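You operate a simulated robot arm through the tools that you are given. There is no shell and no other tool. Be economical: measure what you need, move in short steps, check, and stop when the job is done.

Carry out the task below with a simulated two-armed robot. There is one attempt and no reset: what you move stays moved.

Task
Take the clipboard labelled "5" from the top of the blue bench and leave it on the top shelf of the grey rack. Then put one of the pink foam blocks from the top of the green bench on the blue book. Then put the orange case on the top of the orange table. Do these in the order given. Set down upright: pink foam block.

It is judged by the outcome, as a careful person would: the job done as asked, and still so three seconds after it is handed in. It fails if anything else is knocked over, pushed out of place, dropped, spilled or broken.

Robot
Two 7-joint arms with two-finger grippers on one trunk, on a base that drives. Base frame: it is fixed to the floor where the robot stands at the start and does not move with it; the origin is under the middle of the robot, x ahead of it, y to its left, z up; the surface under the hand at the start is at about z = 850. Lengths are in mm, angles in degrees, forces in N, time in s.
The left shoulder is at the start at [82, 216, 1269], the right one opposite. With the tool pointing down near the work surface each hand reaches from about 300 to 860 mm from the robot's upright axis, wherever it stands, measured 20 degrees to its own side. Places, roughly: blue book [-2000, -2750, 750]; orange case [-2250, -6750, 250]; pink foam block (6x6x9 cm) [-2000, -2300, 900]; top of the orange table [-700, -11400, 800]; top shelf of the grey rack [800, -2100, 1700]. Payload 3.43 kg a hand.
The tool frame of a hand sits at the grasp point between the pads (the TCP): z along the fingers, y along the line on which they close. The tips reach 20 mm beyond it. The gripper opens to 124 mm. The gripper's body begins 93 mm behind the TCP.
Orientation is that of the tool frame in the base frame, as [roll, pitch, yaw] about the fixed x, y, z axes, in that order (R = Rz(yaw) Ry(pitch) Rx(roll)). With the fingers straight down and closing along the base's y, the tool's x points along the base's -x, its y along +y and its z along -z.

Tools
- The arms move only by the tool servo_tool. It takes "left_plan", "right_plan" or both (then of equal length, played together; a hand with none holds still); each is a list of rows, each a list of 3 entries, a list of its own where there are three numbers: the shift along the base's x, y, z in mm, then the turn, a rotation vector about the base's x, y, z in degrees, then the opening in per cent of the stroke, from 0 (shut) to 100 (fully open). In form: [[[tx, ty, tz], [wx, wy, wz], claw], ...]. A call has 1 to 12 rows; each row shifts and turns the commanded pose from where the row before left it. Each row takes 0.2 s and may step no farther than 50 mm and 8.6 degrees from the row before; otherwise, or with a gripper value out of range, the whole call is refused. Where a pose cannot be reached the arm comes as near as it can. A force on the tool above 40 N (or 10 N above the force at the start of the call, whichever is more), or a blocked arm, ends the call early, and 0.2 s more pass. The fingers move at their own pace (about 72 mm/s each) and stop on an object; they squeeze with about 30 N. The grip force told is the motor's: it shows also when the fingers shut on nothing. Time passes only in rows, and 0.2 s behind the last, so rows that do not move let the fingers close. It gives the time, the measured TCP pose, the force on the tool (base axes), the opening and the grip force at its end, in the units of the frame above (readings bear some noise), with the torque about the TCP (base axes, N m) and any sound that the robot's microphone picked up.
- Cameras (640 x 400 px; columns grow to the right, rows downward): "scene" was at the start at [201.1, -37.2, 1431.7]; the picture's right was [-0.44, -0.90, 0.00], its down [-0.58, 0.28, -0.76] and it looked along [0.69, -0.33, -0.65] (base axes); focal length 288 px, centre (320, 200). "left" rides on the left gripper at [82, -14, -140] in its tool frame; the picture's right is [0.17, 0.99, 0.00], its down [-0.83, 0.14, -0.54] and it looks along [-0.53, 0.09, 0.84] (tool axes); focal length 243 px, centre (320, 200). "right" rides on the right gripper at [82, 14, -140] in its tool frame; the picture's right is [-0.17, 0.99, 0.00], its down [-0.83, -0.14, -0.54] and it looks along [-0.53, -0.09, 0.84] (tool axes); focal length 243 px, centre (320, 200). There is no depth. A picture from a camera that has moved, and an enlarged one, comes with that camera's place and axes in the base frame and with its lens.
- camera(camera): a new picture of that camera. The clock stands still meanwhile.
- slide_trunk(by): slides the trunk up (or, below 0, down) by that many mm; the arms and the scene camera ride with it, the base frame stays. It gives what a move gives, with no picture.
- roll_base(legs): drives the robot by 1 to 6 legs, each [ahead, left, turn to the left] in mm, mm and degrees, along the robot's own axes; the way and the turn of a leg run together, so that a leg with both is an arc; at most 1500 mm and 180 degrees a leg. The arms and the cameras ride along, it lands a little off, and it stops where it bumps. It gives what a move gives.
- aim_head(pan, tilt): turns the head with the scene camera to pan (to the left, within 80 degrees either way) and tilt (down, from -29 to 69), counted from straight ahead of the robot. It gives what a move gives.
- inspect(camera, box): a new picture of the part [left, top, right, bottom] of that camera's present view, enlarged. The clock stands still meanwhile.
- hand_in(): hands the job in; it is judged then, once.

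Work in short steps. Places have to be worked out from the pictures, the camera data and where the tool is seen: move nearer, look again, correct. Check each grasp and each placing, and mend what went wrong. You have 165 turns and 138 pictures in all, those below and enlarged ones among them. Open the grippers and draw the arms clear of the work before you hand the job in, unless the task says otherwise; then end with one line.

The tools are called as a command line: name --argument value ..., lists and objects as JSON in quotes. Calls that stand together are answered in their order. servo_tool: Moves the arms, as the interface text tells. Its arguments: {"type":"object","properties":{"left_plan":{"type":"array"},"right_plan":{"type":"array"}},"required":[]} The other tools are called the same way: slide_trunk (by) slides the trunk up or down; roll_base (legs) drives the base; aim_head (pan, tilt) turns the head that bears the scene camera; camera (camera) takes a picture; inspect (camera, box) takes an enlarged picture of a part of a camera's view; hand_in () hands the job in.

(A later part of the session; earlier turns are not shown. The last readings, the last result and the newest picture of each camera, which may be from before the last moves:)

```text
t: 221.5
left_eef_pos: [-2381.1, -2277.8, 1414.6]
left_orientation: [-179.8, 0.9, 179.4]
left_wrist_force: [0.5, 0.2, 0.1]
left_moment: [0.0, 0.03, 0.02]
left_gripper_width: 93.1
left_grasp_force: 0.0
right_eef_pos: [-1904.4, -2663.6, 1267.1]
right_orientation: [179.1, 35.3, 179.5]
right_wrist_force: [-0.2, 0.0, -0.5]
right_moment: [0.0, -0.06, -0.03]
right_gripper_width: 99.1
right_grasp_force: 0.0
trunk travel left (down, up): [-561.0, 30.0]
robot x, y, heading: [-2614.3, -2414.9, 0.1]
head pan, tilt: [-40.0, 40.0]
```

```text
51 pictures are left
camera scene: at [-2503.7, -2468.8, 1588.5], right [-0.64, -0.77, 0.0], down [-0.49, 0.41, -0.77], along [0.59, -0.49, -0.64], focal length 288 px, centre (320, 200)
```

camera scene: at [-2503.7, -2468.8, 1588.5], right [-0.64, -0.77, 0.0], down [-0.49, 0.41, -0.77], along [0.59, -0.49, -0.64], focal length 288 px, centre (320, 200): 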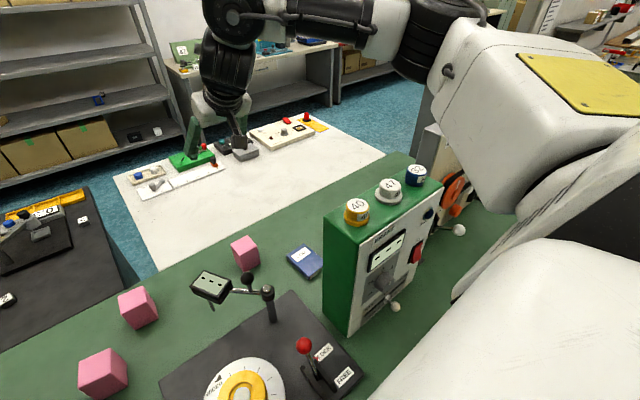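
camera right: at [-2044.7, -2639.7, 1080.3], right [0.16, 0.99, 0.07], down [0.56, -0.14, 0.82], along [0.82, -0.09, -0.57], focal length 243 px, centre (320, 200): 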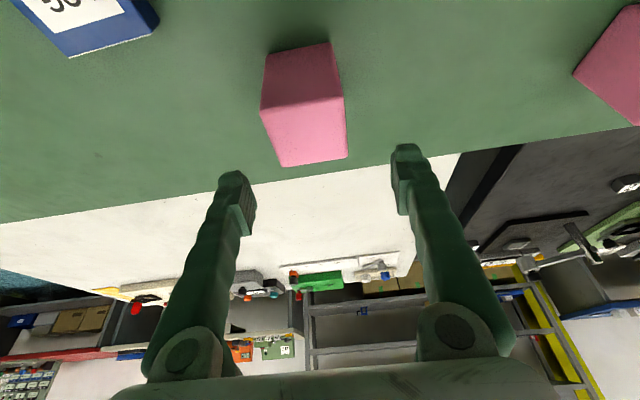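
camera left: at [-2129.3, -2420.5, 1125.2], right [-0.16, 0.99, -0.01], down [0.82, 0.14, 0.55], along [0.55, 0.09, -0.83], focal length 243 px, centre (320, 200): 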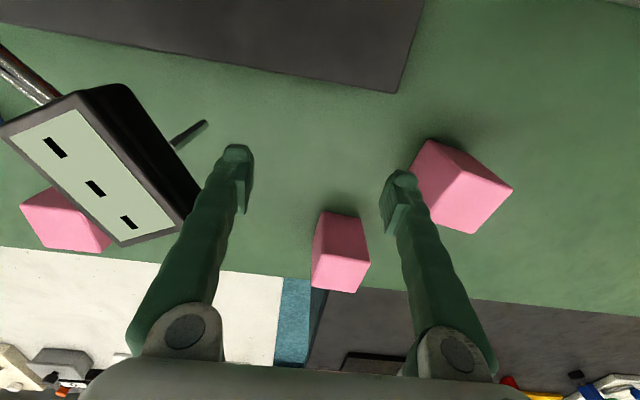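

The knobs all still look in place. Elbow is clear now. I'll descend stepwise, watching the elbow.

servo_tool --right_plan '[[[-4, 0, -35], [0, 1, 0], 80], [[-4, 0, -35], [0, 1, 0], 80], [[-4, 0, -35], [0, 1, 0], 80], [[-4, 2, -35], [0, 1, 0], 80], [[-4, 2, -35], [0, 1, 0], 80], [[-4, 2, -35], [0, 1, 0], 80], [[-4, 2, -30], [0, 1, 0], 80], [[-4, 0, -25], [0, 1, 0], 80], [[0, 0, 0], [0, 0, 0], 80]]'

camera --camera "scene"

camera --camera "right"

```text
t: 223.5
left_eef_pos: [-2383.0, -2278.0, 1417.1]
left_orientation: [-179.8, 1.1, 179.5]
left_wrist_force: [-1.1, -0.3, -0.4]
left_moment: [0.0, 0.01, -0.02]
left_gripper_width: 92.9
left_grasp_force: 0.1
right_eef_pos: [-1964.4, -2692.8, 1025.5]
right_orientation: [178.8, 27.5, 179.7]
right_wrist_force: [0.1, 0.3, 0.3]
right_moment: [-0.01, 0.03, 0.0]
right_gripper_width: 99.3
right_grasp_force: 0.0
right hand out of reach, approached as far as the arm can: row 4, 5, 6, 7, 8
trunk travel left (down, up): [-561.0, 30.0]
robot x, y, heading: [-2611.2, -2417.9, 0.0]
head pan, tilt: [-40.0, 40.0]
```

```text
50 pictures are left
camera scene: at [-2504.3, -2468.8, 1588.8], right [-0.64, -0.77, 0.0], down [-0.49, 0.41, -0.77], along [0.59, -0.49, -0.64], focal length 288 px, centre (320, 200)
```

scene: 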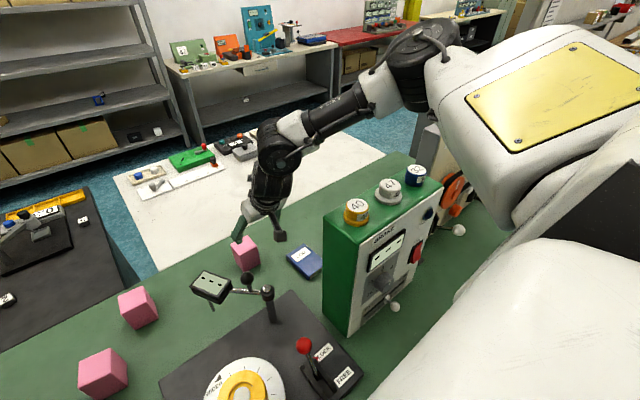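

```text
49 pictures are left
camera right: at [-2100.9, -2679.9, 1111.2], right [0.15, 0.98, 0.09], down [0.49, -0.15, 0.86], along [0.86, -0.08, -0.5], focal length 243 px, centre (320, 200)
```

right: 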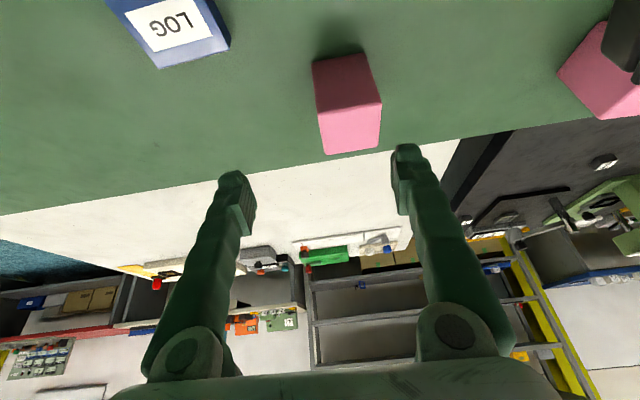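

I'll let the trunk do the final straight-down descent. First I yaw the hand 8° so its camera clears the gauge's ball knob, then nudge the base to centre over the block.

servo_tool --right_plan '[[[0, 0, 0], [0, 0, 8], 80], [[0, 0, 0], [0, 0, 0], 80]]'

roll_base --legs '[[28, 38, 0]]'

camera --camera "right"

```text
t: 224.1
left_eef_pos: [-2383.1, -2278.8, 1415.8]
left_orientation: [-179.9, 1.0, 179.5]
left_wrist_force: [0.2, -0.4, 0.1]
left_moment: [-0.01, -0.01, -0.01]
left_gripper_width: 93.0
left_grasp_force: 0.1
right_eef_pos: [-1965.2, -2693.4, 1025.6]
right_orientation: [179.1, 27.4, -172.3]
right_wrist_force: [0.5, -0.1, 1.6]
right_moment: [0.03, 0.0, 0.03]
right_gripper_width: 99.3
right_grasp_force: 0.0
trunk travel left (down, up): [-561.0, 30.0]
robot x, y, heading: [-2611.2, -2409.7, 0.0]
head pan, tilt: [-40.0, 40.0]
```

```text
t: 225.3
left_eef_pos: [-2356.8, -2242.5, 1416.1]
left_orientation: [-179.9, 1.1, 179.5]
left_wrist_force: [-0.4, -0.6, 0.1]
left_moment: [0.03, -0.01, 0.03]
left_gripper_width: 93.0
left_grasp_force: 0.1
right_eef_pos: [-1937.5, -2657.3, 1025.7]
right_orientation: [179.1, 27.5, -172.4]
right_wrist_force: [-0.6, 0.0, 0.5]
right_moment: [-0.01, -0.02, -0.02]
right_gripper_width: 99.0
right_grasp_force: 0.0
trunk travel left (down, up): [-561.0, 30.0]
robot x, y, heading: [-2585.5, -2373.0, -0.2]
head pan, tilt: [-40.0, 40.0]
```

```text
48 pictures are left
camera right: at [-2074.5, -2662.8, 1111.6], right [0.01, 1.0, 0.09], down [0.5, -0.08, 0.86], along [0.86, 0.04, -0.5], focal length 243 px, centre (320, 200)
```

right: 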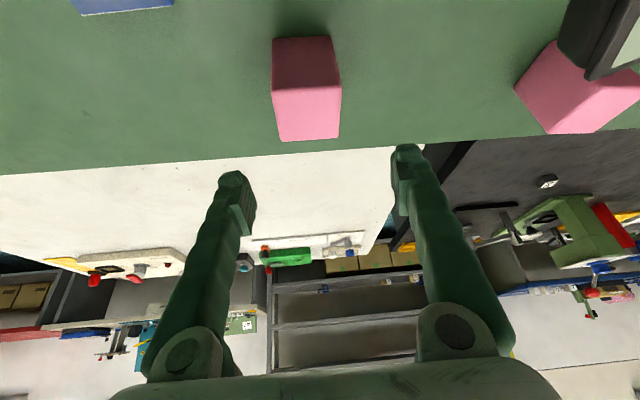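

Centred precisely. Lowering with the trunk, 70 mm first.

slide_trunk --by -70

camera --camera "scene"

```text
t: 226.4
left_eef_pos: [-2356.0, -2240.7, 1346.1]
left_orientation: [-179.8, 1.1, 179.6]
left_wrist_force: [-0.1, 1.1, -0.4]
left_moment: [0.0, -0.02, 0.01]
left_gripper_width: 93.1
left_grasp_force: 0.0
right_eef_pos: [-1938.1, -2656.3, 956.8]
right_orientation: [179.1, 27.5, -172.4]
right_wrist_force: [-1.1, 0.5, -0.9]
right_moment: [0.03, -0.02, 0.0]
right_gripper_width: 99.5
right_grasp_force: 0.0
trunk travel left (down, up): [-491.0, 100.0]
robot x, y, heading: [-2586.5, -2377.8, 0.2]
head pan, tilt: [-40.0, 40.0]
```

```text
47 pictures are left
camera scene: at [-2422.3, -2431.5, 1505.8], right [-0.64, -0.77, 0.0], down [-0.49, 0.41, -0.77], along [0.59, -0.49, -0.64], focal length 288 px, centre (320, 200)
```

scene: 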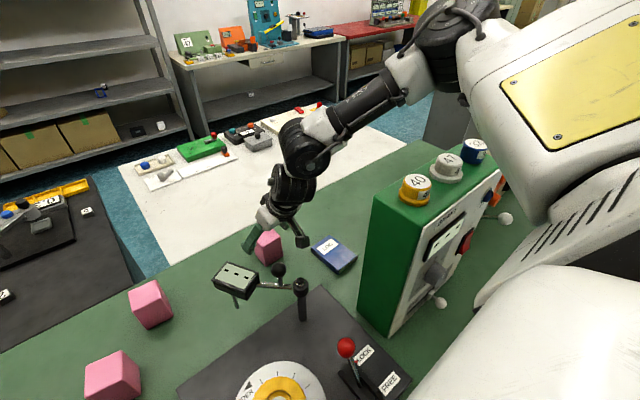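

All clear. Lowering another 32 mm, then closing on the block.

slide_trunk --by -32

servo_tool --right_plan '[[[0, 0, 0], [0, 0, 0], 60], [[0, 0, 0], [0, 0, 0], 40], [[0, 0, 0], [0, 0, 0], 30], [[0, 0, 0], [0, 0, 0], 30]]'

camera --camera "right"

```text
t: 227.2
left_eef_pos: [-2362.6, -2238.8, 1314.6]
left_orientation: [-179.7, 1.2, 179.7]
left_wrist_force: [0.2, -0.7, 0.3]
left_moment: [0.0, 0.0, 0.0]
left_gripper_width: 93.0
left_grasp_force: 0.0
right_eef_pos: [-1940.5, -2653.3, 928.0]
right_orientation: [179.2, 27.8, -172.3]
right_wrist_force: [0.2, 0.1, 0.5]
right_moment: [-0.02, 0.01, 0.03]
right_gripper_width: 99.3
right_grasp_force: 0.0
trunk travel left (down, up): [-459.0, 132.0]
robot x, y, heading: [-2585.7, -2378.6, 0.2]
head pan, tilt: [-40.0, 40.0]
```

```text
t: 228.2
left_eef_pos: [-2361.7, -2238.6, 1314.5]
left_orientation: [-179.7, 1.3, 179.6]
left_wrist_force: [0.1, 0.0, 0.7]
left_moment: [0.02, 0.0, 0.02]
left_gripper_width: 92.9
left_grasp_force: 0.0
right_eef_pos: [-1941.2, -2655.1, 927.1]
right_orientation: [179.2, 27.7, -172.4]
right_wrist_force: [-1.1, 0.3, -0.6]
right_moment: [-0.02, -0.01, -0.01]
right_gripper_width: 60.3
right_grasp_force: 29.4
trunk travel left (down, up): [-459.0, 132.0]
robot x, y, heading: [-2589.2, -2377.7, 0.1]
head pan, tilt: [-40.0, 40.0]
```

```text
46 pictures are left
camera right: at [-2078.5, -2659.8, 1012.4], right [0.01, 1.0, 0.09], down [0.5, -0.08, 0.86], along [0.87, 0.04, -0.5], focal length 243 px, centre (320, 200)
```

right: 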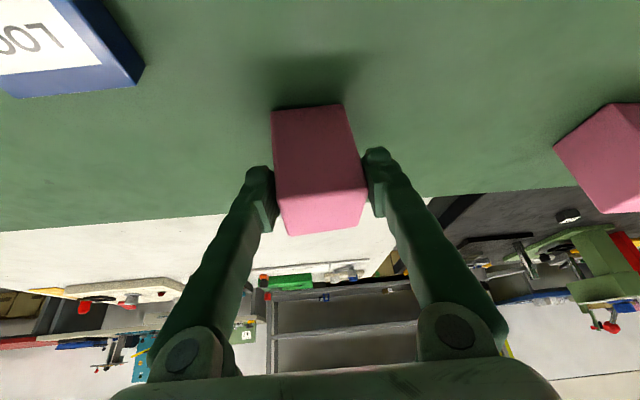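

Block gripped (60 mm, 29 N). Lifting with the trunk.

slide_trunk --by 100

camera --camera "right"

aim_head --pan 20 --tilt 45

camera --camera "scene"

```text
t: 229.5
left_eef_pos: [-2355.3, -2239.5, 1414.0]
left_orientation: [-179.8, 1.0, 179.6]
left_wrist_force: [-0.5, 0.2, 0.0]
left_moment: [0.03, 0.04, 0.01]
left_gripper_width: 93.0
left_grasp_force: 0.1
right_eef_pos: [-1938.0, -2656.0, 1022.6]
right_orientation: [179.1, 27.4, -172.2]
right_wrist_force: [0.9, 0.3, -1.1]
right_moment: [-0.01, 0.02, 0.02]
right_gripper_width: 59.8
right_grasp_force: 29.5
trunk travel left (down, up): [-559.0, 32.0]
robot x, y, heading: [-2585.3, -2377.7, 0.2]
head pan, tilt: [-40.0, 40.0]
```

```text
45 pictures are left
camera right: at [-2074.4, -2661.7, 1108.4], right [0.01, 1.0, 0.09], down [0.51, -0.08, 0.86], along [0.86, 0.04, -0.51], focal length 243 px, centre (320, 200)
```

right: 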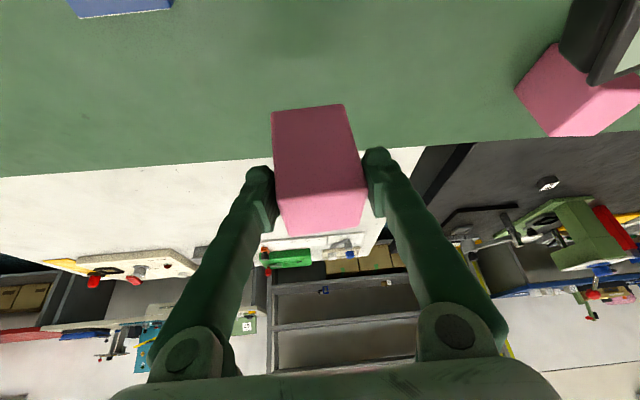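

```text
t: 230.8
left_eef_pos: [-2354.4, -2240.9, 1414.4]
left_orientation: [-179.8, 1.0, 179.6]
left_wrist_force: [0.2, 1.1, 0.5]
left_moment: [-0.04, 0.01, -0.01]
left_gripper_width: 93.2
left_grasp_force: 0.1
right_eef_pos: [-1936.5, -2655.5, 1024.0]
right_orientation: [179.1, 27.3, -172.4]
right_wrist_force: [-0.5, 0.4, -0.5]
right_moment: [-0.03, 0.01, -0.01]
right_gripper_width: 59.9
right_grasp_force: 29.4
trunk travel left (down, up): [-559.0, 32.0]
robot x, y, heading: [-2586.0, -2375.9, 0.3]
head pan, tilt: [20.0, 45.0]
```

```text
44 pictures are left
camera scene: at [-2463.6, -2349.0, 1579.3], right [0.34, -0.94, 0.0], down [-0.66, -0.24, -0.71], along [0.66, 0.24, -0.71], focal length 288 px, centre (320, 200)
```

scene: 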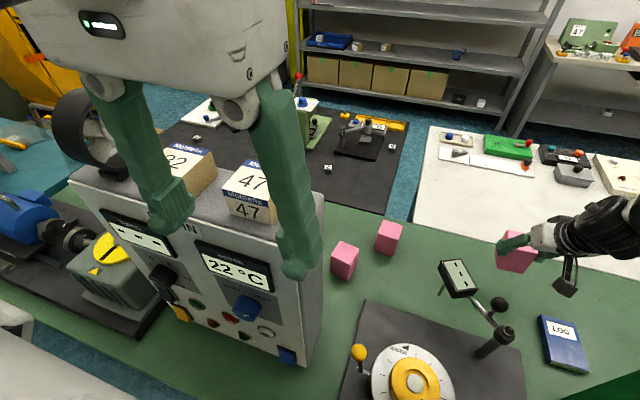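

The block is held upright and the kit boxes are undisturbed. For the book, I'll swing the hand's yaw so the wrist comes in from the left of the press box. Move -y first, then yaw about -56° above the book.

servo_tool --right_plan '[[[-10, -30, 4], [0, 0, 0], 30], [[-10, -30, 4], [0, 0, 0], 30], [[-10, -30, 4], [0, 0, 0], 30], [[-10, -30, 4], [0, 0, 0], 30], [[-9, -3, 0], [0, 0, -8], 30], [[-9, -3, 0], [0, 0, -8], 30], [[-9, -3, 0], [0, 0, -8], 30], [[-9, -3, 0], [0, 0, -8], 30], [[0, 0, 0], [0, 0, 0], 30]]'

aim_head --pan -35 --tilt 40

camera --camera "scene"

```text
t: 232.8
left_eef_pos: [-2355.4, -2241.6, 1412.9]
left_orientation: [-179.7, 1.0, 179.4]
left_wrist_force: [0.0, 0.6, -0.6]
left_moment: [0.03, -0.03, 0.01]
left_gripper_width: 93.1
left_grasp_force: 0.1
right_eef_pos: [-2014.2, -2787.8, 1040.2]
right_orientation: [179.1, 27.4, 155.5]
right_wrist_force: [0.7, 0.9, -0.5]
right_moment: [-0.04, 0.03, 0.01]
right_gripper_width: 59.2
right_grasp_force: 29.6
trunk travel left (down, up): [-559.0, 32.0]
robot x, y, heading: [-2586.9, -2379.3, 0.2]
head pan, tilt: [20.0, 45.0]
```

```text
t: 234.0
left_eef_pos: [-2355.6, -2239.8, 1414.4]
left_orientation: [-179.8, 1.0, 179.6]
left_wrist_force: [0.6, 0.6, 0.6]
left_moment: [-0.01, -0.01, -0.02]
left_gripper_width: 93.1
left_grasp_force: 0.1
right_eef_pos: [-2015.1, -2787.9, 1040.2]
right_orientation: [179.1, 27.4, 155.6]
right_wrist_force: [-0.6, -0.7, 0.5]
right_moment: [0.04, -0.04, -0.03]
right_gripper_width: 58.5
right_grasp_force: 29.5
trunk travel left (down, up): [-559.0, 32.0]
robot x, y, heading: [-2585.4, -2375.4, 0.1]
head pan, tilt: [-35.0, 40.0]
```

```text
43 pictures are left
camera scene: at [-2470.4, -2425.5, 1586.6], right [-0.57, -0.82, 0.0], down [-0.53, 0.37, -0.77], along [0.63, -0.44, -0.64], focal length 288 px, centre (320, 200)
```

scene: 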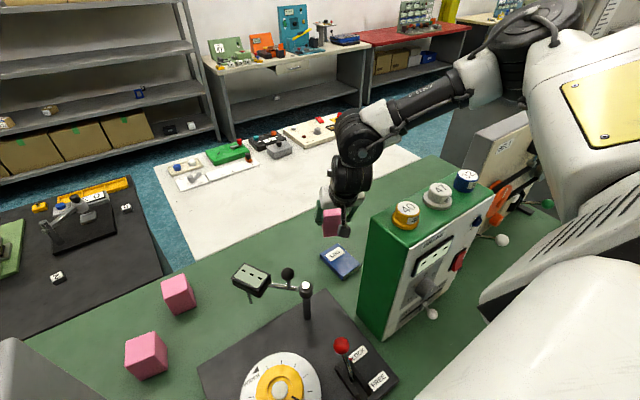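

Reach is fine here. I'll continue the yaw by another -26° and shift over the book centre.

servo_tool --right_plan '[[[-7, -3, 0], [0, 0, -8], 30], [[-7, -3, 0], [0, 0, -8], 30], [[-7, -3, 0], [0, 0, -8], 30], [[-6, -3, 0], [0, 0, -4], 30], [[0, 0, 0], [0, 0, 0], 30]]'

camera --camera "right"

inspect --camera "scene" --box '[260, 100, 460, 300]'

```text
t: 235.2
left_eef_pos: [-2355.5, -2239.6, 1413.2]
left_orientation: [-179.7, 1.1, 179.5]
left_wrist_force: [-0.4, -0.8, -0.4]
left_moment: [0.03, 0.01, -0.01]
left_gripper_width: 93.2
left_grasp_force: 0.1
right_eef_pos: [-1969.9, -2950.8, 1059.4]
right_orientation: [179.1, 27.0, 128.0]
right_wrist_force: [1.1, -0.9, -0.6]
right_moment: [0.02, 0.0, 0.03]
right_gripper_width: 58.4
right_grasp_force: 30.1
right hand out of reach, approached as far as the arm can: row 1, 2, 3, 4
trunk travel left (down, up): [-559.0, 32.0]
robot x, y, heading: [-2585.9, -2373.9, 0.1]
head pan, tilt: [-35.0, 40.0]
```

```text
42 pictures are left
camera right: at [-2043.0, -2835.3, 1145.2], right [0.86, 0.5, 0.09], down [0.19, -0.48, 0.86], along [0.47, -0.72, -0.51], focal length 243 px, centre (320, 200)
```

right: 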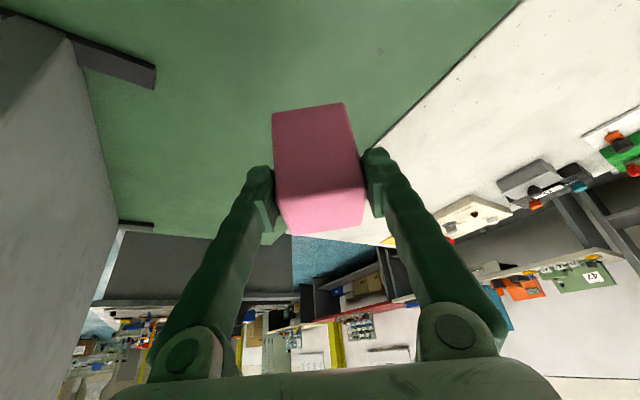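

```text
2.00 times, centred on (360, 200) of scene
camera zoom: at [-2470.6, -2425.4, 1586.6], right [-0.57, -0.82, 0.0], down [-0.53, 0.37, -0.77], along [0.63, -0.44, -0.64], focal length 575 px, centre (240, 200)
```

zoom: 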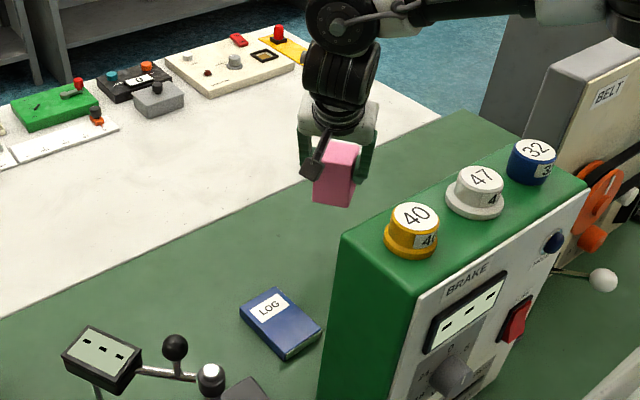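

Yaw beyond about -25° isn't reachable there. New plan: set the block down briefly on the clear bench spot next to the book, then regrasp it with a vertical tool so the wrist stays clear of the press box. I'll first return to yaw 0 near [-1995, -2700].

servo_tool --right_plan '[[[-3, 36, 0], [0, 0, 7.4], 30], [[-3, 36, 0], [0, 0, 7.4], 30], [[-3, 36, 0], [0, 0, 7.4], 30], [[-4, 36, 0], [0, 0, 7.4], 30], [[-4, 36, 0], [0, 0, 7.4], 30], [[-4, 36, 0], [0, 0, 7.4], 30], [[-4, 34, 0], [0, 0, 7.4], 30], [[0, 0, 0], [0, 0, 0], 30]]'

camera --camera "right"

camera --camera "scene"

```text
t: 237.0
left_eef_pos: [-2355.6, -2240.1, 1413.9]
left_orientation: [-179.8, 1.0, 179.4]
left_wrist_force: [-0.7, -0.4, 0.4]
left_moment: [0.04, 0.01, 0.01]
left_gripper_width: 93.1
left_grasp_force: 0.0
right_eef_pos: [-1992.7, -2701.4, 1057.3]
right_orientation: [179.1, 27.4, 179.6]
right_wrist_force: [-1.2, 0.6, 0.1]
right_moment: [0.03, 0.0, -0.02]
right_gripper_width: 58.6
right_grasp_force: 30.6
trunk travel left (down, up): [-559.0, 32.0]
robot x, y, heading: [-2587.4, -2377.2, 0.2]
head pan, tilt: [-35.0, 40.0]
```

```text
40 pictures are left
camera right: at [-2128.7, -2687.3, 1143.9], right [0.15, 0.98, 0.09], down [0.49, -0.15, 0.86], along [0.86, -0.08, -0.5], focal length 243 px, centre (320, 200)
```

right: 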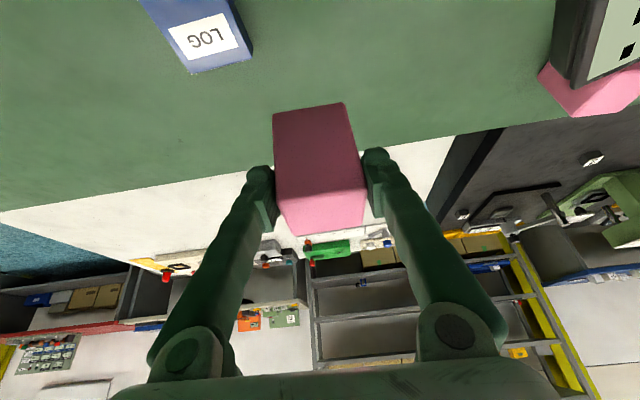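

```text
39 pictures are left
camera scene: at [-2470.5, -2425.8, 1586.6], right [-0.57, -0.82, 0.0], down [-0.53, 0.37, -0.77], along [0.63, -0.44, -0.64], focal length 288 px, centre (320, 200)
```

scene: 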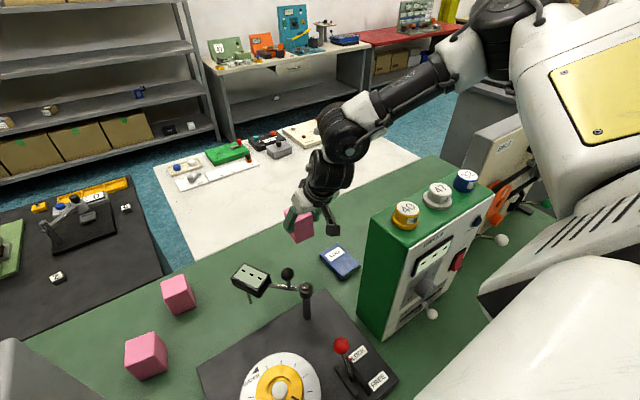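

Lowering the block: 60 mm by the arm, then the rest by the trunk.

servo_tool --right_plan '[[[0, 0, -20], [0, 0, 0], 30], [[0, 0, -20], [0, 0, 0], 30], [[0, 0, -20], [0, 0, 0], 30], [[0, 0, 0], [0, 0, 0], 30]]'

slide_trunk --by -60

camera --camera "scene"

```text
t: 238.0
left_eef_pos: [-2355.1, -2240.3, 1414.9]
left_orientation: [-179.7, 1.0, 179.5]
left_wrist_force: [-0.2, 0.5, 0.7]
left_moment: [0.03, 0.02, 0.0]
left_gripper_width: 93.0
left_grasp_force: 0.1
right_eef_pos: [-1994.2, -2700.1, 997.8]
right_orientation: [179.1, 27.3, 179.4]
right_wrist_force: [0.7, -0.1, -0.9]
right_moment: [0.05, 0.0, -0.02]
right_gripper_width: 58.3
right_grasp_force: 30.0
trunk travel left (down, up): [-559.0, 32.0]
robot x, y, heading: [-2587.0, -2375.5, 0.1]
head pan, tilt: [-35.0, 40.0]
```

```text
t: 239.0
left_eef_pos: [-2357.0, -2240.3, 1355.5]
left_orientation: [-179.8, 1.1, 179.5]
left_wrist_force: [-0.2, 0.0, 1.0]
left_moment: [0.0, 0.02, -0.01]
left_gripper_width: 92.9
left_grasp_force: 0.1
right_eef_pos: [-1993.5, -2700.1, 939.3]
right_orientation: [179.3, 27.4, 179.4]
right_wrist_force: [-0.6, -0.1, -0.5]
right_moment: [0.0, -0.03, 0.0]
right_gripper_width: 58.4
right_grasp_force: 29.8
trunk travel left (down, up): [-499.0, 92.0]
robot x, y, heading: [-2587.0, -2377.1, -0.1]
head pan, tilt: [-35.0, 40.0]
```

```text
38 pictures are left
camera scene: at [-2422.4, -2425.3, 1515.4], right [-0.57, -0.82, 0.0], down [-0.53, 0.37, -0.77], along [0.63, -0.44, -0.64], focal length 288 px, centre (320, 200)
```

scene: 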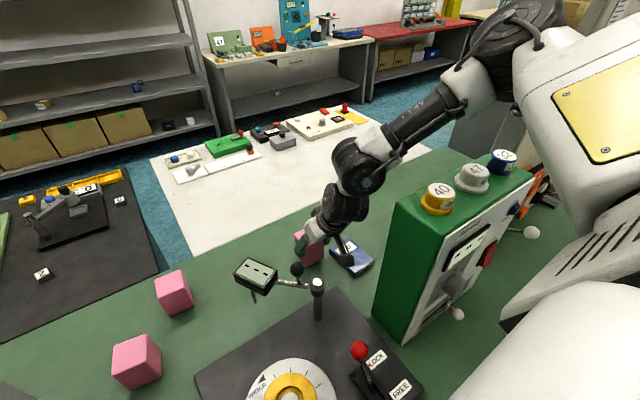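

servo_tool --right_plan '[[[0, 0, -5], [0, 0, 0], 30], [[0, 0, -4], [0, 0, 0], 30], [[0, 0, -2], [0, 0, 0], 30], [[0, 0, 0], [0, 0, 0], 30]]'

inspect --camera "scene" --box '[240, 130, 440, 300]'

```text
t: 240.0
left_eef_pos: [-2355.2, -2240.3, 1353.8]
left_orientation: [-179.8, 1.0, 179.4]
left_wrist_force: [0.0, -0.5, 0.3]
left_moment: [0.01, 0.0, 0.02]
left_gripper_width: 92.8
left_grasp_force: 0.1
right_eef_pos: [-1993.7, -2700.6, 927.2]
right_orientation: [179.1, 27.4, 179.4]
right_wrist_force: [0.0, -0.6, 4.1]
right_moment: [0.06, -0.16, -0.01]
right_gripper_width: 58.4
right_grasp_force: 29.5
trunk travel left (down, up): [-499.0, 92.0]
robot x, y, heading: [-2586.2, -2374.2, 0.1]
head pan, tilt: [-35.0, 40.0]
```

```text
2.35 times, centred on (340, 215) of scene
camera zoom: at [-2422.2, -2425.3, 1515.3], right [-0.57, -0.82, 0.0], down [-0.53, 0.37, -0.77], along [0.63, -0.44, -0.64], focal length 677 px, centre (273, 165)
```

zoom: 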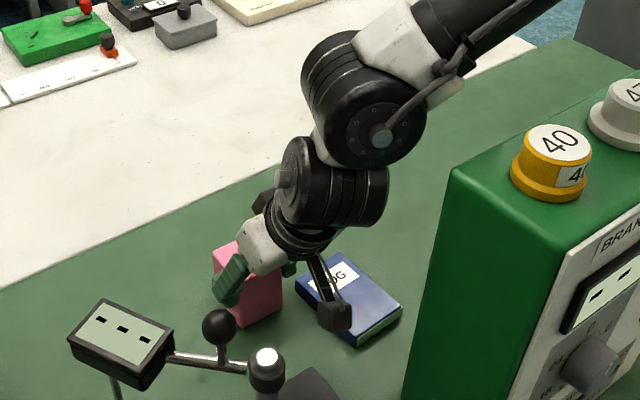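

Contact made (4 N). I'll open the fingers and straighten the tool in place, since the fingers can pivot freely alongside the block.

servo_tool --right_plan '[[[0, 0, 0], [0, 0, 0], 50], [[0, 0, 0], [0, 0, 0], 80], [[0, 0, 10], [0, 0, 0], 80], [[-2, 0, 0], [0, 5, 0], 80], [[-2, 0, 0], [0, 5, 0], 80], [[-2, 0, 0], [0, 5, 0], 80], [[0, 0, 0], [0, 0, 0], 80]]'

camera --camera "right"

```text
t: 241.6
left_eef_pos: [-2357.7, -2241.2, 1354.5]
left_orientation: [-179.8, 1.0, 179.6]
left_wrist_force: [-0.3, -0.6, 0.2]
left_moment: [-0.04, -0.02, 0.0]
left_gripper_width: 93.0
left_grasp_force: 0.0
right_eef_pos: [-2000.3, -2700.2, 937.4]
right_orientation: [179.3, 12.4, 179.4]
right_wrist_force: [-0.2, 0.4, 0.3]
right_moment: [0.02, -0.01, 0.02]
right_gripper_width: 99.2
right_grasp_force: 0.0
trunk travel left (down, up): [-499.0, 92.0]
robot x, y, heading: [-2583.8, -2374.9, -0.1]
head pan, tilt: [-35.0, 40.0]
```

```text
36 pictures are left
camera right: at [-2108.5, -2686.4, 1056.0], right [0.17, 0.98, 0.05], down [0.69, -0.15, 0.7], along [0.7, -0.09, -0.71], focal length 243 px, centre (320, 200)
```

right: 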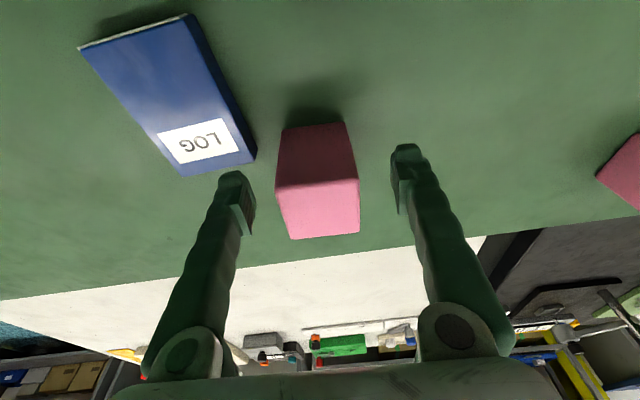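

Works well, and the block stays upright. I'll take off the remaining tilt and grip again.

servo_tool --right_plan '[[[3, 0, 0], [0, 5, 0], 80], [[3, 0, -5], [0, 5, 0], 80], [[0, 0, -5], [0, 0, 0], 80], [[0, 0, 0], [0, 0, 0], 55], [[0, 0, 0], [0, 0, 0], 30], [[0, 0, 0], [0, 0, 0], 30], [[0, 0, 0], [0, 0, 0], 30]]'

camera --camera "right"

camera --camera "scene"

```text
t: 243.2
left_eef_pos: [-2355.9, -2239.7, 1353.0]
left_orientation: [-179.8, 1.0, 179.6]
left_wrist_force: [0.4, 0.2, 0.4]
left_moment: [0.0, 0.02, 0.02]
left_gripper_width: 92.9
left_grasp_force: 0.0
right_eef_pos: [-1993.7, -2699.9, 927.8]
right_orientation: [179.4, 2.4, 179.6]
right_wrist_force: [0.2, 0.3, 3.5]
right_moment: [0.1, -0.04, 0.0]
right_gripper_width: 57.8
right_grasp_force: 30.3
trunk travel left (down, up): [-499.0, 92.0]
robot x, y, heading: [-2587.3, -2375.9, 0.2]
head pan, tilt: [-35.0, 40.0]
```

```text
35 pictures are left
camera right: at [-2080.6, -2686.4, 1062.7], right [0.17, 0.98, 0.02], down [0.81, -0.15, 0.57], along [0.57, -0.09, -0.82], focal length 243 px, centre (320, 200)
```

right: 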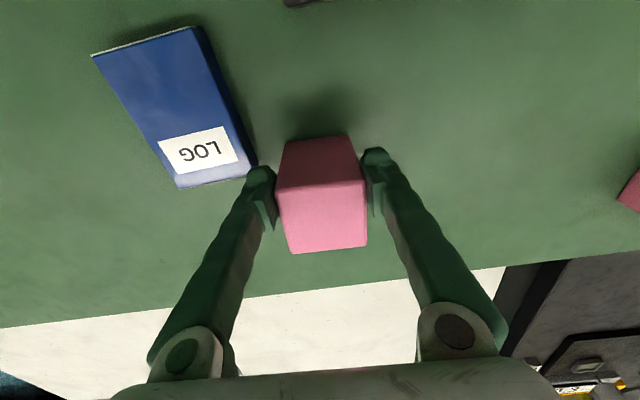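

```text
34 pictures are left
camera scene: at [-2422.1, -2425.3, 1515.3], right [-0.57, -0.82, 0.0], down [-0.53, 0.37, -0.77], along [0.63, -0.44, -0.64], focal length 288 px, centre (320, 200)
```

scene: 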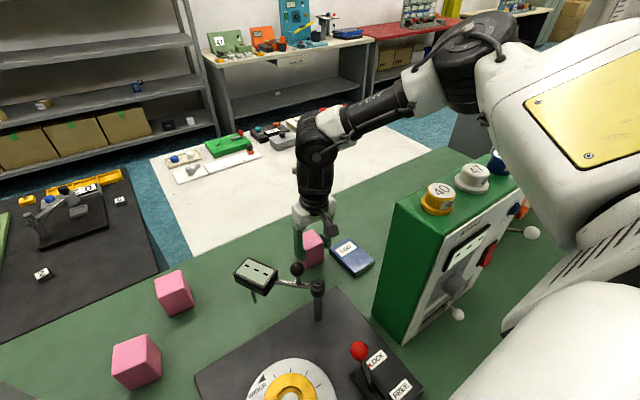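

Gripped vertically. The book centre computes to [-2042, -2793]. I'll lift 50 mm, shift over it, and check.

servo_tool --right_plan '[[[0, 0, 17], [0, 0, 0], 30], [[0, 0, 17], [0, 0, 0], 30], [[0, 0, 16], [0, 0, 0], 30], [[-12, -23, 0], [0, 0, 0], 30], [[-13, -23, 0], [0, 0, 0], 30], [[-13, -23, 0], [0, 0, 0], 30], [[-12, -24, 0], [0, 0, 0], 30], [[0, 0, 0], [0, 0, 0], 30]]'

camera --camera "right"

camera --camera "scene"

```text
t: 245.0
left_eef_pos: [-2355.7, -2240.6, 1353.3]
left_orientation: [-179.8, 1.0, 179.4]
left_wrist_force: [-0.1, 0.4, 0.4]
left_moment: [0.01, 0.01, 0.03]
left_gripper_width: 93.1
left_grasp_force: 0.1
right_eef_pos: [-2044.6, -2793.4, 977.7]
right_orientation: [179.4, 2.4, 179.5]
right_wrist_force: [0.5, 0.4, 0.1]
right_moment: [-0.02, 0.01, -0.02]
right_gripper_width: 58.4
right_grasp_force: 30.0
trunk travel left (down, up): [-499.0, 92.0]
robot x, y, heading: [-2587.2, -2376.2, 0.0]
head pan, tilt: [-35.0, 40.0]
```

```text
33 pictures are left
camera right: at [-2130.9, -2779.7, 1112.6], right [0.17, 0.98, 0.02], down [0.81, -0.15, 0.57], along [0.57, -0.09, -0.82], focal length 243 px, centre (320, 200)
```

right: 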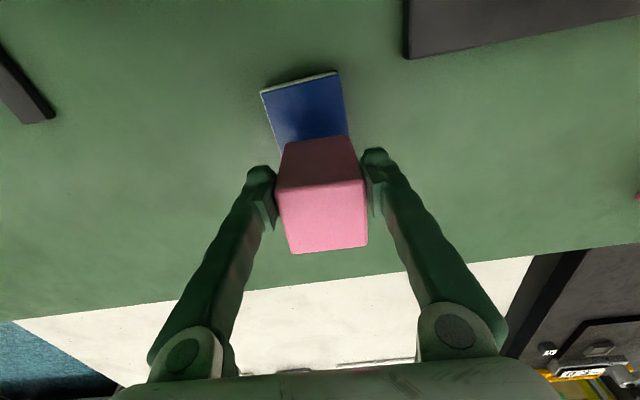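

```text
32 pictures are left
camera scene: at [-2421.4, -2425.0, 1515.2], right [-0.57, -0.82, 0.0], down [-0.53, 0.37, -0.77], along [0.63, -0.44, -0.64], focal length 288 px, centre (320, 200)
```

scene: 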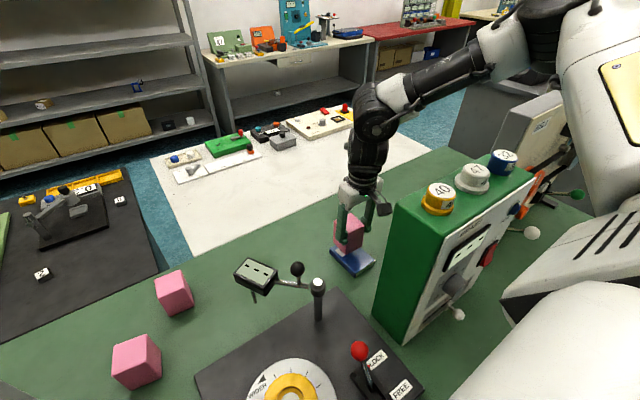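

The block is over the book. I'll shift 4 mm, then lower gradually to contact.

servo_tool --right_plan '[[[2, -3, -10], [0, 0, 0], 30], [[0, 0, -8], [0, 0, 0], 30], [[0, 0, -4], [0, 0, 0], 30], [[0, 0, -2], [0, 0, 0], 30], [[0, 0, 0], [0, 0, 0], 30]]'

inspect --camera "scene" --box '[300, 160, 420, 290]'

```text
t: 246.2
left_eef_pos: [-2355.9, -2241.2, 1353.7]
left_orientation: [-179.8, 1.0, 179.6]
left_wrist_force: [-0.4, 0.3, 0.2]
left_moment: [0.01, 0.0, -0.01]
left_gripper_width: 93.0
left_grasp_force: 0.0
right_eef_pos: [-2041.6, -2796.8, 952.7]
right_orientation: [179.4, 2.4, 179.5]
right_wrist_force: [0.1, -0.2, -1.3]
right_moment: [0.0, 0.02, -0.03]
right_gripper_width: 58.0
right_grasp_force: 30.4
trunk travel left (down, up): [-499.0, 92.0]
robot x, y, heading: [-2588.3, -2377.1, 0.3]
head pan, tilt: [-35.0, 40.0]
```

```text
3.08 times, centred on (360, 225) of scene
camera zoom: at [-2421.7, -2425.4, 1515.2], right [-0.57, -0.82, 0.0], down [-0.53, 0.37, -0.77], along [0.63, -0.44, -0.64], focal length 885 px, centre (197, 123)
```

zoom: 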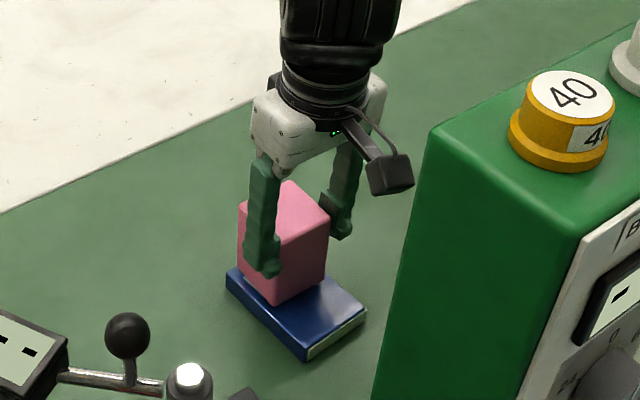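

Well placed over the book and close to it. I'll lower slowly until I feel contact.

servo_tool --right_plan '[[[-3, 0, -2], [0, 0, 0], 30], [[0, 0, -2], [0, 0, 0], 30], [[0, 0, 0], [0, 0, 0], 30]]'

servo_tool --right_plan '[[[0, 0, -2], [0, 0, 0], 30], [[0, 0, -1], [0, 0, 0], 30], [[0, 0, 0], [0, 0, 0], 30]]'

```text
t: 247.0
left_eef_pos: [-2355.4, -2240.1, 1355.1]
left_orientation: [-179.9, 1.0, 179.5]
left_wrist_force: [-0.2, -0.3, -0.5]
left_moment: [-0.03, -0.06, 0.01]
left_gripper_width: 93.2
left_grasp_force: 0.0
right_eef_pos: [-2046.0, -2796.6, 948.9]
right_orientation: [179.5, 2.4, 179.5]
right_wrist_force: [0.6, 0.6, 0.7]
right_moment: [0.0, -0.01, 0.01]
right_gripper_width: 58.1
right_grasp_force: 30.4
trunk travel left (down, up): [-499.0, 92.0]
robot x, y, heading: [-2585.5, -2375.0, 0.3]
head pan, tilt: [-35.0, 40.0]
```

```text
t: 247.8
left_eef_pos: [-2358.7, -2239.6, 1354.8]
left_orientation: [-179.7, 1.1, 179.5]
left_wrist_force: [0.5, 0.2, 0.0]
left_moment: [0.02, -0.01, -0.01]
left_gripper_width: 93.0
left_grasp_force: 0.1
right_eef_pos: [-2044.8, -2795.6, 947.4]
right_orientation: [179.4, 2.7, 179.5]
right_wrist_force: [-1.0, -3.4, 20.8]
right_moment: [0.41, -0.1, 0.0]
right_gripper_width: 58.3
right_grasp_force: 29.6
trunk travel left (down, up): [-499.0, 92.0]
robot x, y, heading: [-2585.9, -2379.2, 0.2]
head pan, tilt: [-35.0, 40.0]
```

Firm contact. I'll relax slightly, open, and rise straight up.

servo_tool --right_plan '[[[0, 0, 1.5], [0, 0, 0], 30], [[0, 0, 0], [0, 0, 0], 50], [[0, 0, 0], [0, 0, 0], 75], [[0, 0, 0], [0, 0, 0], 75], [[0, 0, 15], [0, 0, 0], 75], [[0, 0, 25], [0, 0, 0], 75], [[0, 0, 30], [0, 0, 0], 75], [[0, 0, 30], [0, 0, 0], 75]]'

inspect --camera "scene" --box '[240, 120, 480, 320]'

```text
t: 249.6
left_eef_pos: [-2354.3, -2238.3, 1355.2]
left_orientation: [-179.8, 1.0, 179.5]
left_wrist_force: [-0.8, 0.3, 0.4]
left_moment: [-0.06, -0.01, 0.0]
left_gripper_width: 93.0
left_grasp_force: 0.0
right_eef_pos: [-2043.9, -2795.5, 1047.5]
right_orientation: [179.3, 2.4, 179.5]
right_wrist_force: [-0.4, -0.5, 1.0]
right_moment: [0.0, 0.0, 0.0]
right_gripper_width: 92.7
right_grasp_force: 0.1
trunk travel left (down, up): [-499.0, 92.0]
robot x, y, heading: [-2586.8, -2373.3, -0.0]
head pan, tilt: [-35.0, 40.0]
```

```text
2.00 times, centred on (360, 220) of scene
camera zoom: at [-2422.6, -2424.9, 1515.3], right [-0.57, -0.82, 0.0], down [-0.53, 0.37, -0.77], along [0.63, -0.44, -0.64], focal length 575 px, centre (240, 160)
```

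zoom: 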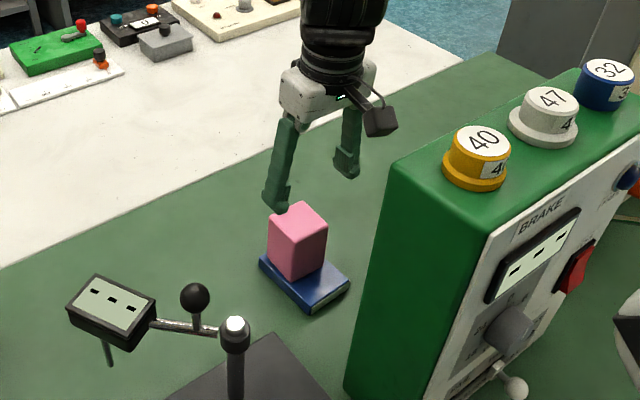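

The block stands upright on the book. Now I'll move the right hand left, clear of the press box, raise the trunk, and lift before backing out.

servo_tool --right_plan '[[[5, 30, 15], [0, 0, 0], 75], [[5, 35, 10], [0, 0, 0], 75], [[0, 40, 10], [0, 0, 0], 75]]'

slide_trunk --by 92

servo_tool --right_plan '[[[-10, 0, 30], [0, 0, 0], 75], [[-20, 0, 35], [0, 0, 0], 75], [[-20, 0, 35], [0, 0, 0], 75], [[-25, 0, 30], [0, 0, 0], 75], [[-25, 0, 30], [0, 0, 0], 75], [[-30, 0, 20], [0, 0, 0], 75]]'

camera --camera "scene"

```text
t: 250.4
left_eef_pos: [-2355.5, -2238.2, 1353.9]
left_orientation: [-179.9, 1.0, 179.5]
left_wrist_force: [0.5, 0.3, 0.2]
left_moment: [-0.01, 0.03, -0.02]
left_gripper_width: 93.0
left_grasp_force: 0.1
right_eef_pos: [-2035.6, -2688.6, 1081.9]
right_orientation: [179.3, 2.4, 179.5]
right_wrist_force: [-0.4, -0.3, -0.1]
right_moment: [-0.03, 0.03, 0.01]
right_gripper_width: 93.0
right_grasp_force: 0.1
trunk travel left (down, up): [-499.0, 92.0]
robot x, y, heading: [-2586.0, -2377.2, 0.0]
head pan, tilt: [-35.0, 40.0]
```

```text
t: 251.7
left_eef_pos: [-2353.8, -2239.9, 1444.3]
left_orientation: [-179.8, 0.8, 179.4]
left_wrist_force: [0.2, 0.3, 0.0]
left_moment: [0.0, 0.03, 0.0]
left_gripper_width: 93.1
left_grasp_force: 0.1
right_eef_pos: [-2033.7, -2691.4, 1171.9]
right_orientation: [179.3, 2.1, 179.4]
right_wrist_force: [0.7, 0.2, -0.9]
right_moment: [0.01, 0.03, 0.01]
right_gripper_width: 92.8
right_grasp_force: 0.0
trunk travel left (down, up): [-591.0, 0.0]
robot x, y, heading: [-2586.1, -2376.9, 0.1]
head pan, tilt: [-35.0, 40.0]
```

```text
t: 253.1
left_eef_pos: [-2359.1, -2240.8, 1447.4]
left_orientation: [-179.8, 1.1, 179.4]
left_wrist_force: [0.1, 0.8, -0.6]
left_moment: [0.04, -0.04, -0.01]
left_gripper_width: 92.8
left_grasp_force: 0.0
right_eef_pos: [-2165.5, -2690.9, 1354.7]
right_orientation: [179.3, 2.4, 179.5]
right_wrist_force: [0.3, 0.2, -0.1]
right_moment: [0.01, -0.03, -0.01]
right_gripper_width: 92.9
right_grasp_force: 0.1
trunk travel left (down, up): [-591.0, 0.0]
robot x, y, heading: [-2586.7, -2376.4, 0.2]
head pan, tilt: [-35.0, 40.0]
```

```text
29 pictures are left
camera scene: at [-2513.7, -2425.6, 1618.1], right [-0.57, -0.82, 0.0], down [-0.53, 0.37, -0.77], along [0.63, -0.44, -0.64], focal length 288 px, centre (320, 200)
```

scene: 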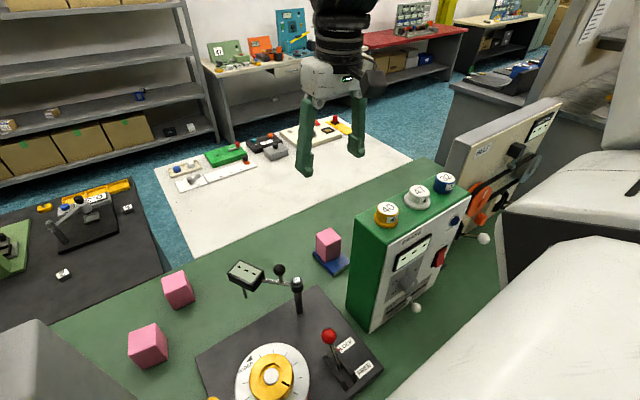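

The first two tasks are done. Next is the orange case near [-2250, -6750, 250]. I'll back out, turn to face -y, and look.

roll_base --legs '[[-480, 0, 0], [0, 0, -90]]'

aim_head --pan 10 --tilt 12

camera --camera "scene"

```text
t: 261.7
left_eef_pos: [-2917.0, -2603.5, 1446.1]
left_orientation: [-179.7, 1.0, 91.3]
left_wrist_force: [0.2, 0.4, -0.6]
left_moment: [-0.04, -0.02, -0.04]
left_gripper_width: 93.0
left_grasp_force: 0.1
right_eef_pos: [-3359.4, -2810.4, 1353.8]
right_orientation: [179.4, 2.4, 91.1]
right_wrist_force: [-0.4, 0.5, 0.3]
right_moment: [-0.01, -0.01, 0.01]
right_gripper_width: 93.1
right_grasp_force: 0.1
trunk travel left (down, up): [-591.0, 0.0]
robot x, y, heading: [-3059.5, -2378.2, -88.1]
head pan, tilt: [-35.0, 40.0]
```

```text
t: 262.8
left_eef_pos: [-2917.4, -2604.0, 1446.0]
left_orientation: [-179.8, 1.0, 91.3]
left_wrist_force: [0.5, -0.1, -0.7]
left_moment: [0.04, 0.02, -0.01]
left_gripper_width: 93.0
left_grasp_force: 0.1
right_eef_pos: [-3360.4, -2810.1, 1353.0]
right_orientation: [179.3, 2.5, 91.3]
right_wrist_force: [0.0, 0.0, 0.3]
right_moment: [0.04, 0.02, 0.0]
right_gripper_width: 92.9
right_grasp_force: 0.0
trunk travel left (down, up): [-591.0, 0.0]
robot x, y, heading: [-3058.0, -2376.0, -87.9]
head pan, tilt: [10.0, 12.0]
```

```text
28 pictures are left
camera scene: at [-3042.5, -2476.4, 1662.4], right [-0.98, -0.2, 0.0], down [-0.04, 0.2, -0.98], along [0.2, -0.96, -0.21], focal length 288 px, centre (320, 200)
```

scene: 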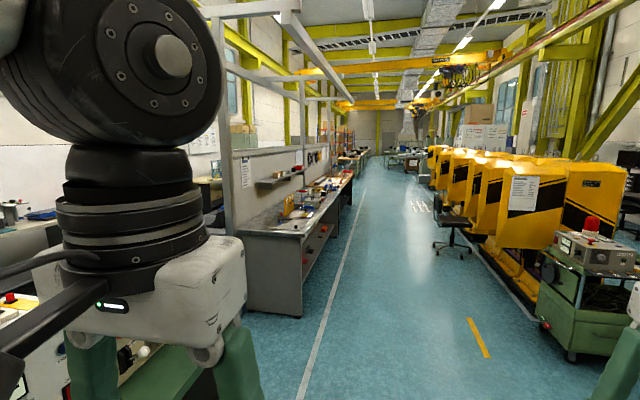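

The aisle is clear. The case should be on the lower shelf of the grey bench on the left (front edge x≈-2390). Driving to y≈-6100.

roll_base --legs '[[0, 0, -2], [1300, 0, 0], [1300, 0, 0], [1100, 0, 0]]'

aim_head --pan 48 --tilt 40

camera --camera "scene"

```text
t: 285.5
left_eef_pos: [-2964.1, -6303.8, 1446.6]
left_orientation: [-179.8, 1.0, 88.9]
left_wrist_force: [0.4, -0.5, 0.7]
left_moment: [0.0, 0.02, 0.0]
left_gripper_width: 93.3
left_grasp_force: 0.0
right_eef_pos: [-3415.6, -6489.1, 1353.1]
right_orientation: [179.3, 2.5, 88.7]
right_wrist_force: [-0.6, -0.1, 0.5]
right_moment: [-0.02, -0.05, 0.0]
right_gripper_width: 93.2
right_grasp_force: 0.0
trunk travel left (down, up): [-591.0, 0.0]
robot x, y, heading: [-3099.5, -6074.0, -90.6]
head pan, tilt: [10.0, 12.0]
```

```text
t: 286.6
left_eef_pos: [-2964.5, -6303.0, 1445.3]
left_orientation: [-179.9, 0.9, 88.9]
left_wrist_force: [0.0, 0.4, -0.1]
left_moment: [-0.01, 0.01, -0.01]
left_gripper_width: 93.1
left_grasp_force: 0.1
right_eef_pos: [-3416.3, -6489.9, 1353.8]
right_orientation: [179.3, 2.4, 88.7]
right_wrist_force: [0.6, 0.2, 0.3]
right_moment: [-0.02, 0.02, 0.01]
right_gripper_width: 93.1
right_grasp_force: 0.0
trunk travel left (down, up): [-591.0, 0.0]
robot x, y, heading: [-3096.0, -6074.9, -90.7]
head pan, tilt: [48.0, 40.0]
```

```text
27 pictures are left
camera scene: at [-3036.7, -6136.2, 1618.0], right [-0.68, -0.74, 0.0], down [-0.47, 0.43, -0.77], along [0.56, -0.52, -0.64], focal length 288 px, centre (320, 200)
```

scene: 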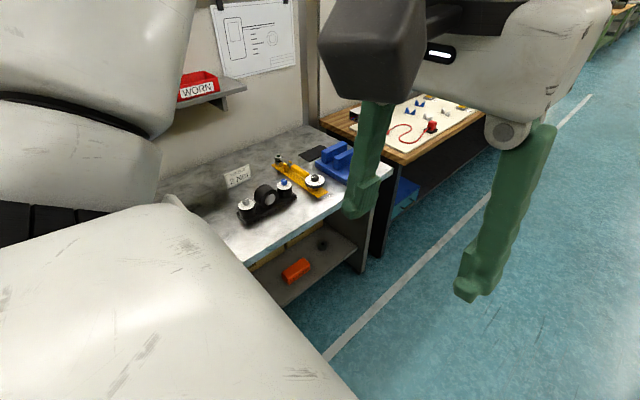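

Found it: the small orange case on the lower shelf at about [-2206, -6723]. I'll zoom in.

inspect --camera "scene" --box '[240, 210, 380, 310]'

```text
4.00 times, centred on (310, 260) of scene
camera zoom: at [-3036.7, -6136.2, 1618.0], right [-0.68, -0.74, 0.0], down [-0.47, 0.43, -0.77], along [0.56, -0.52, -0.64], focal length 1150 px, centre (360, -40)
```

zoom: 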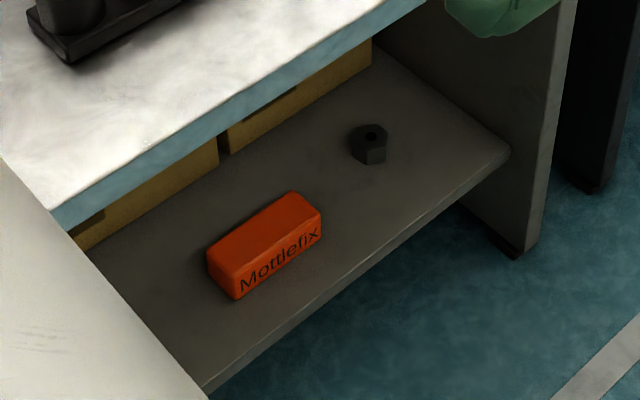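

The case (about 156 mm long along y, 65 deep) lies lengthwise on the shelf, so straight-in fingers can't span it. I'll face the bench and swivel the case by pushing its right end inward, then grip it across its width. First I position the base facing +x.

roll_base --legs '[[0, 0, 90.6], [180, 0, 0], [0, -480, 0]]'

servo_tool --right_plan '[[[-20, 0, 0], [0, 0, 0], 50], [[-25, 0, 0], [0, 0, 0], 0], [[-25, 0, 0], [0, 0, 0], 0]]'

slide_trunk --by -570

aim_head --pan -10 --tilt 30

camera --camera "scene"

```text
t: 300.2
left_eef_pos: [-2674.2, -6401.7, 1445.7]
left_orientation: [-179.7, 1.0, -178.4]
left_wrist_force: [0.4, 1.0, 0.5]
left_moment: [-0.04, 0.02, 0.03]
left_gripper_width: 93.0
left_grasp_force: 0.0
right_eef_pos: [-2466.6, -6844.8, 1352.6]
right_orientation: [179.3, 2.4, -178.6]
right_wrist_force: [0.2, 0.5, 0.1]
right_moment: [0.01, -0.02, 0.0]
right_gripper_width: 92.8
right_grasp_force: 0.0
trunk travel left (down, up): [-591.0, 0.0]
robot x, y, heading: [-2902.5, -6545.7, 1.9]
head pan, tilt: [48.0, 40.0]
```

```text
t: 301.0
left_eef_pos: [-2673.9, -6402.4, 1446.1]
left_orientation: [-179.8, 1.0, -178.4]
left_wrist_force: [1.0, -0.8, 0.1]
left_moment: [-0.02, -0.04, -0.03]
left_gripper_width: 93.1
left_grasp_force: 0.0
right_eef_pos: [-2540.8, -6847.6, 1353.8]
right_orientation: [179.2, 2.4, -178.6]
right_wrist_force: [0.3, 0.4, 0.1]
right_moment: [0.01, -0.02, -0.01]
right_gripper_width: 0.2
right_grasp_force: 17.2
trunk travel left (down, up): [-591.0, 0.0]
robot x, y, heading: [-2899.1, -6543.2, 2.0]
head pan, tilt: [48.0, 40.0]
```

```text
refused: -570 is not a number from -400 to 400
```

```text
t: 302.3
left_eef_pos: [-2674.5, -6402.4, 1446.0]
left_orientation: [-179.8, 0.9, -178.5]
left_wrist_force: [0.2, 0.3, -0.3]
left_moment: [0.01, 0.0, -0.01]
left_gripper_width: 92.5
left_grasp_force: 0.2
right_eef_pos: [-2537.3, -6845.8, 1353.0]
right_orientation: [179.2, 2.4, -178.6]
right_wrist_force: [-0.4, 0.0, -0.8]
right_moment: [0.04, 0.03, 0.0]
right_gripper_width: 0.0
right_grasp_force: 30.1
trunk travel left (down, up): [-591.0, 0.0]
robot x, y, heading: [-2897.5, -6546.9, 2.0]
head pan, tilt: [-10.0, 30.0]
```

```text
25 pictures are left
camera scene: at [-2804.8, -6559.0, 1633.3], right [-0.14, -0.99, 0.0], down [-0.5, 0.07, -0.87], along [0.86, -0.12, -0.5], focal length 288 px, centre (320, 200)
```

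scene: 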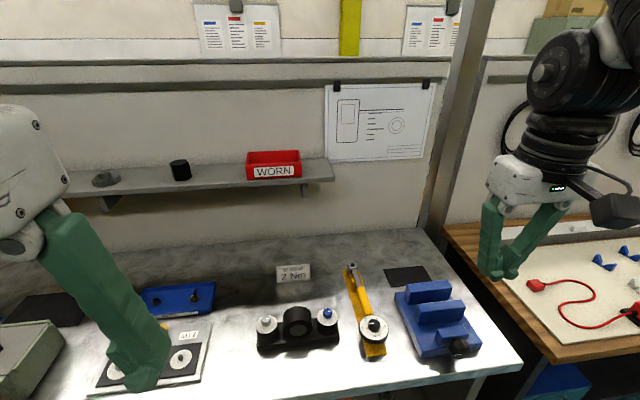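

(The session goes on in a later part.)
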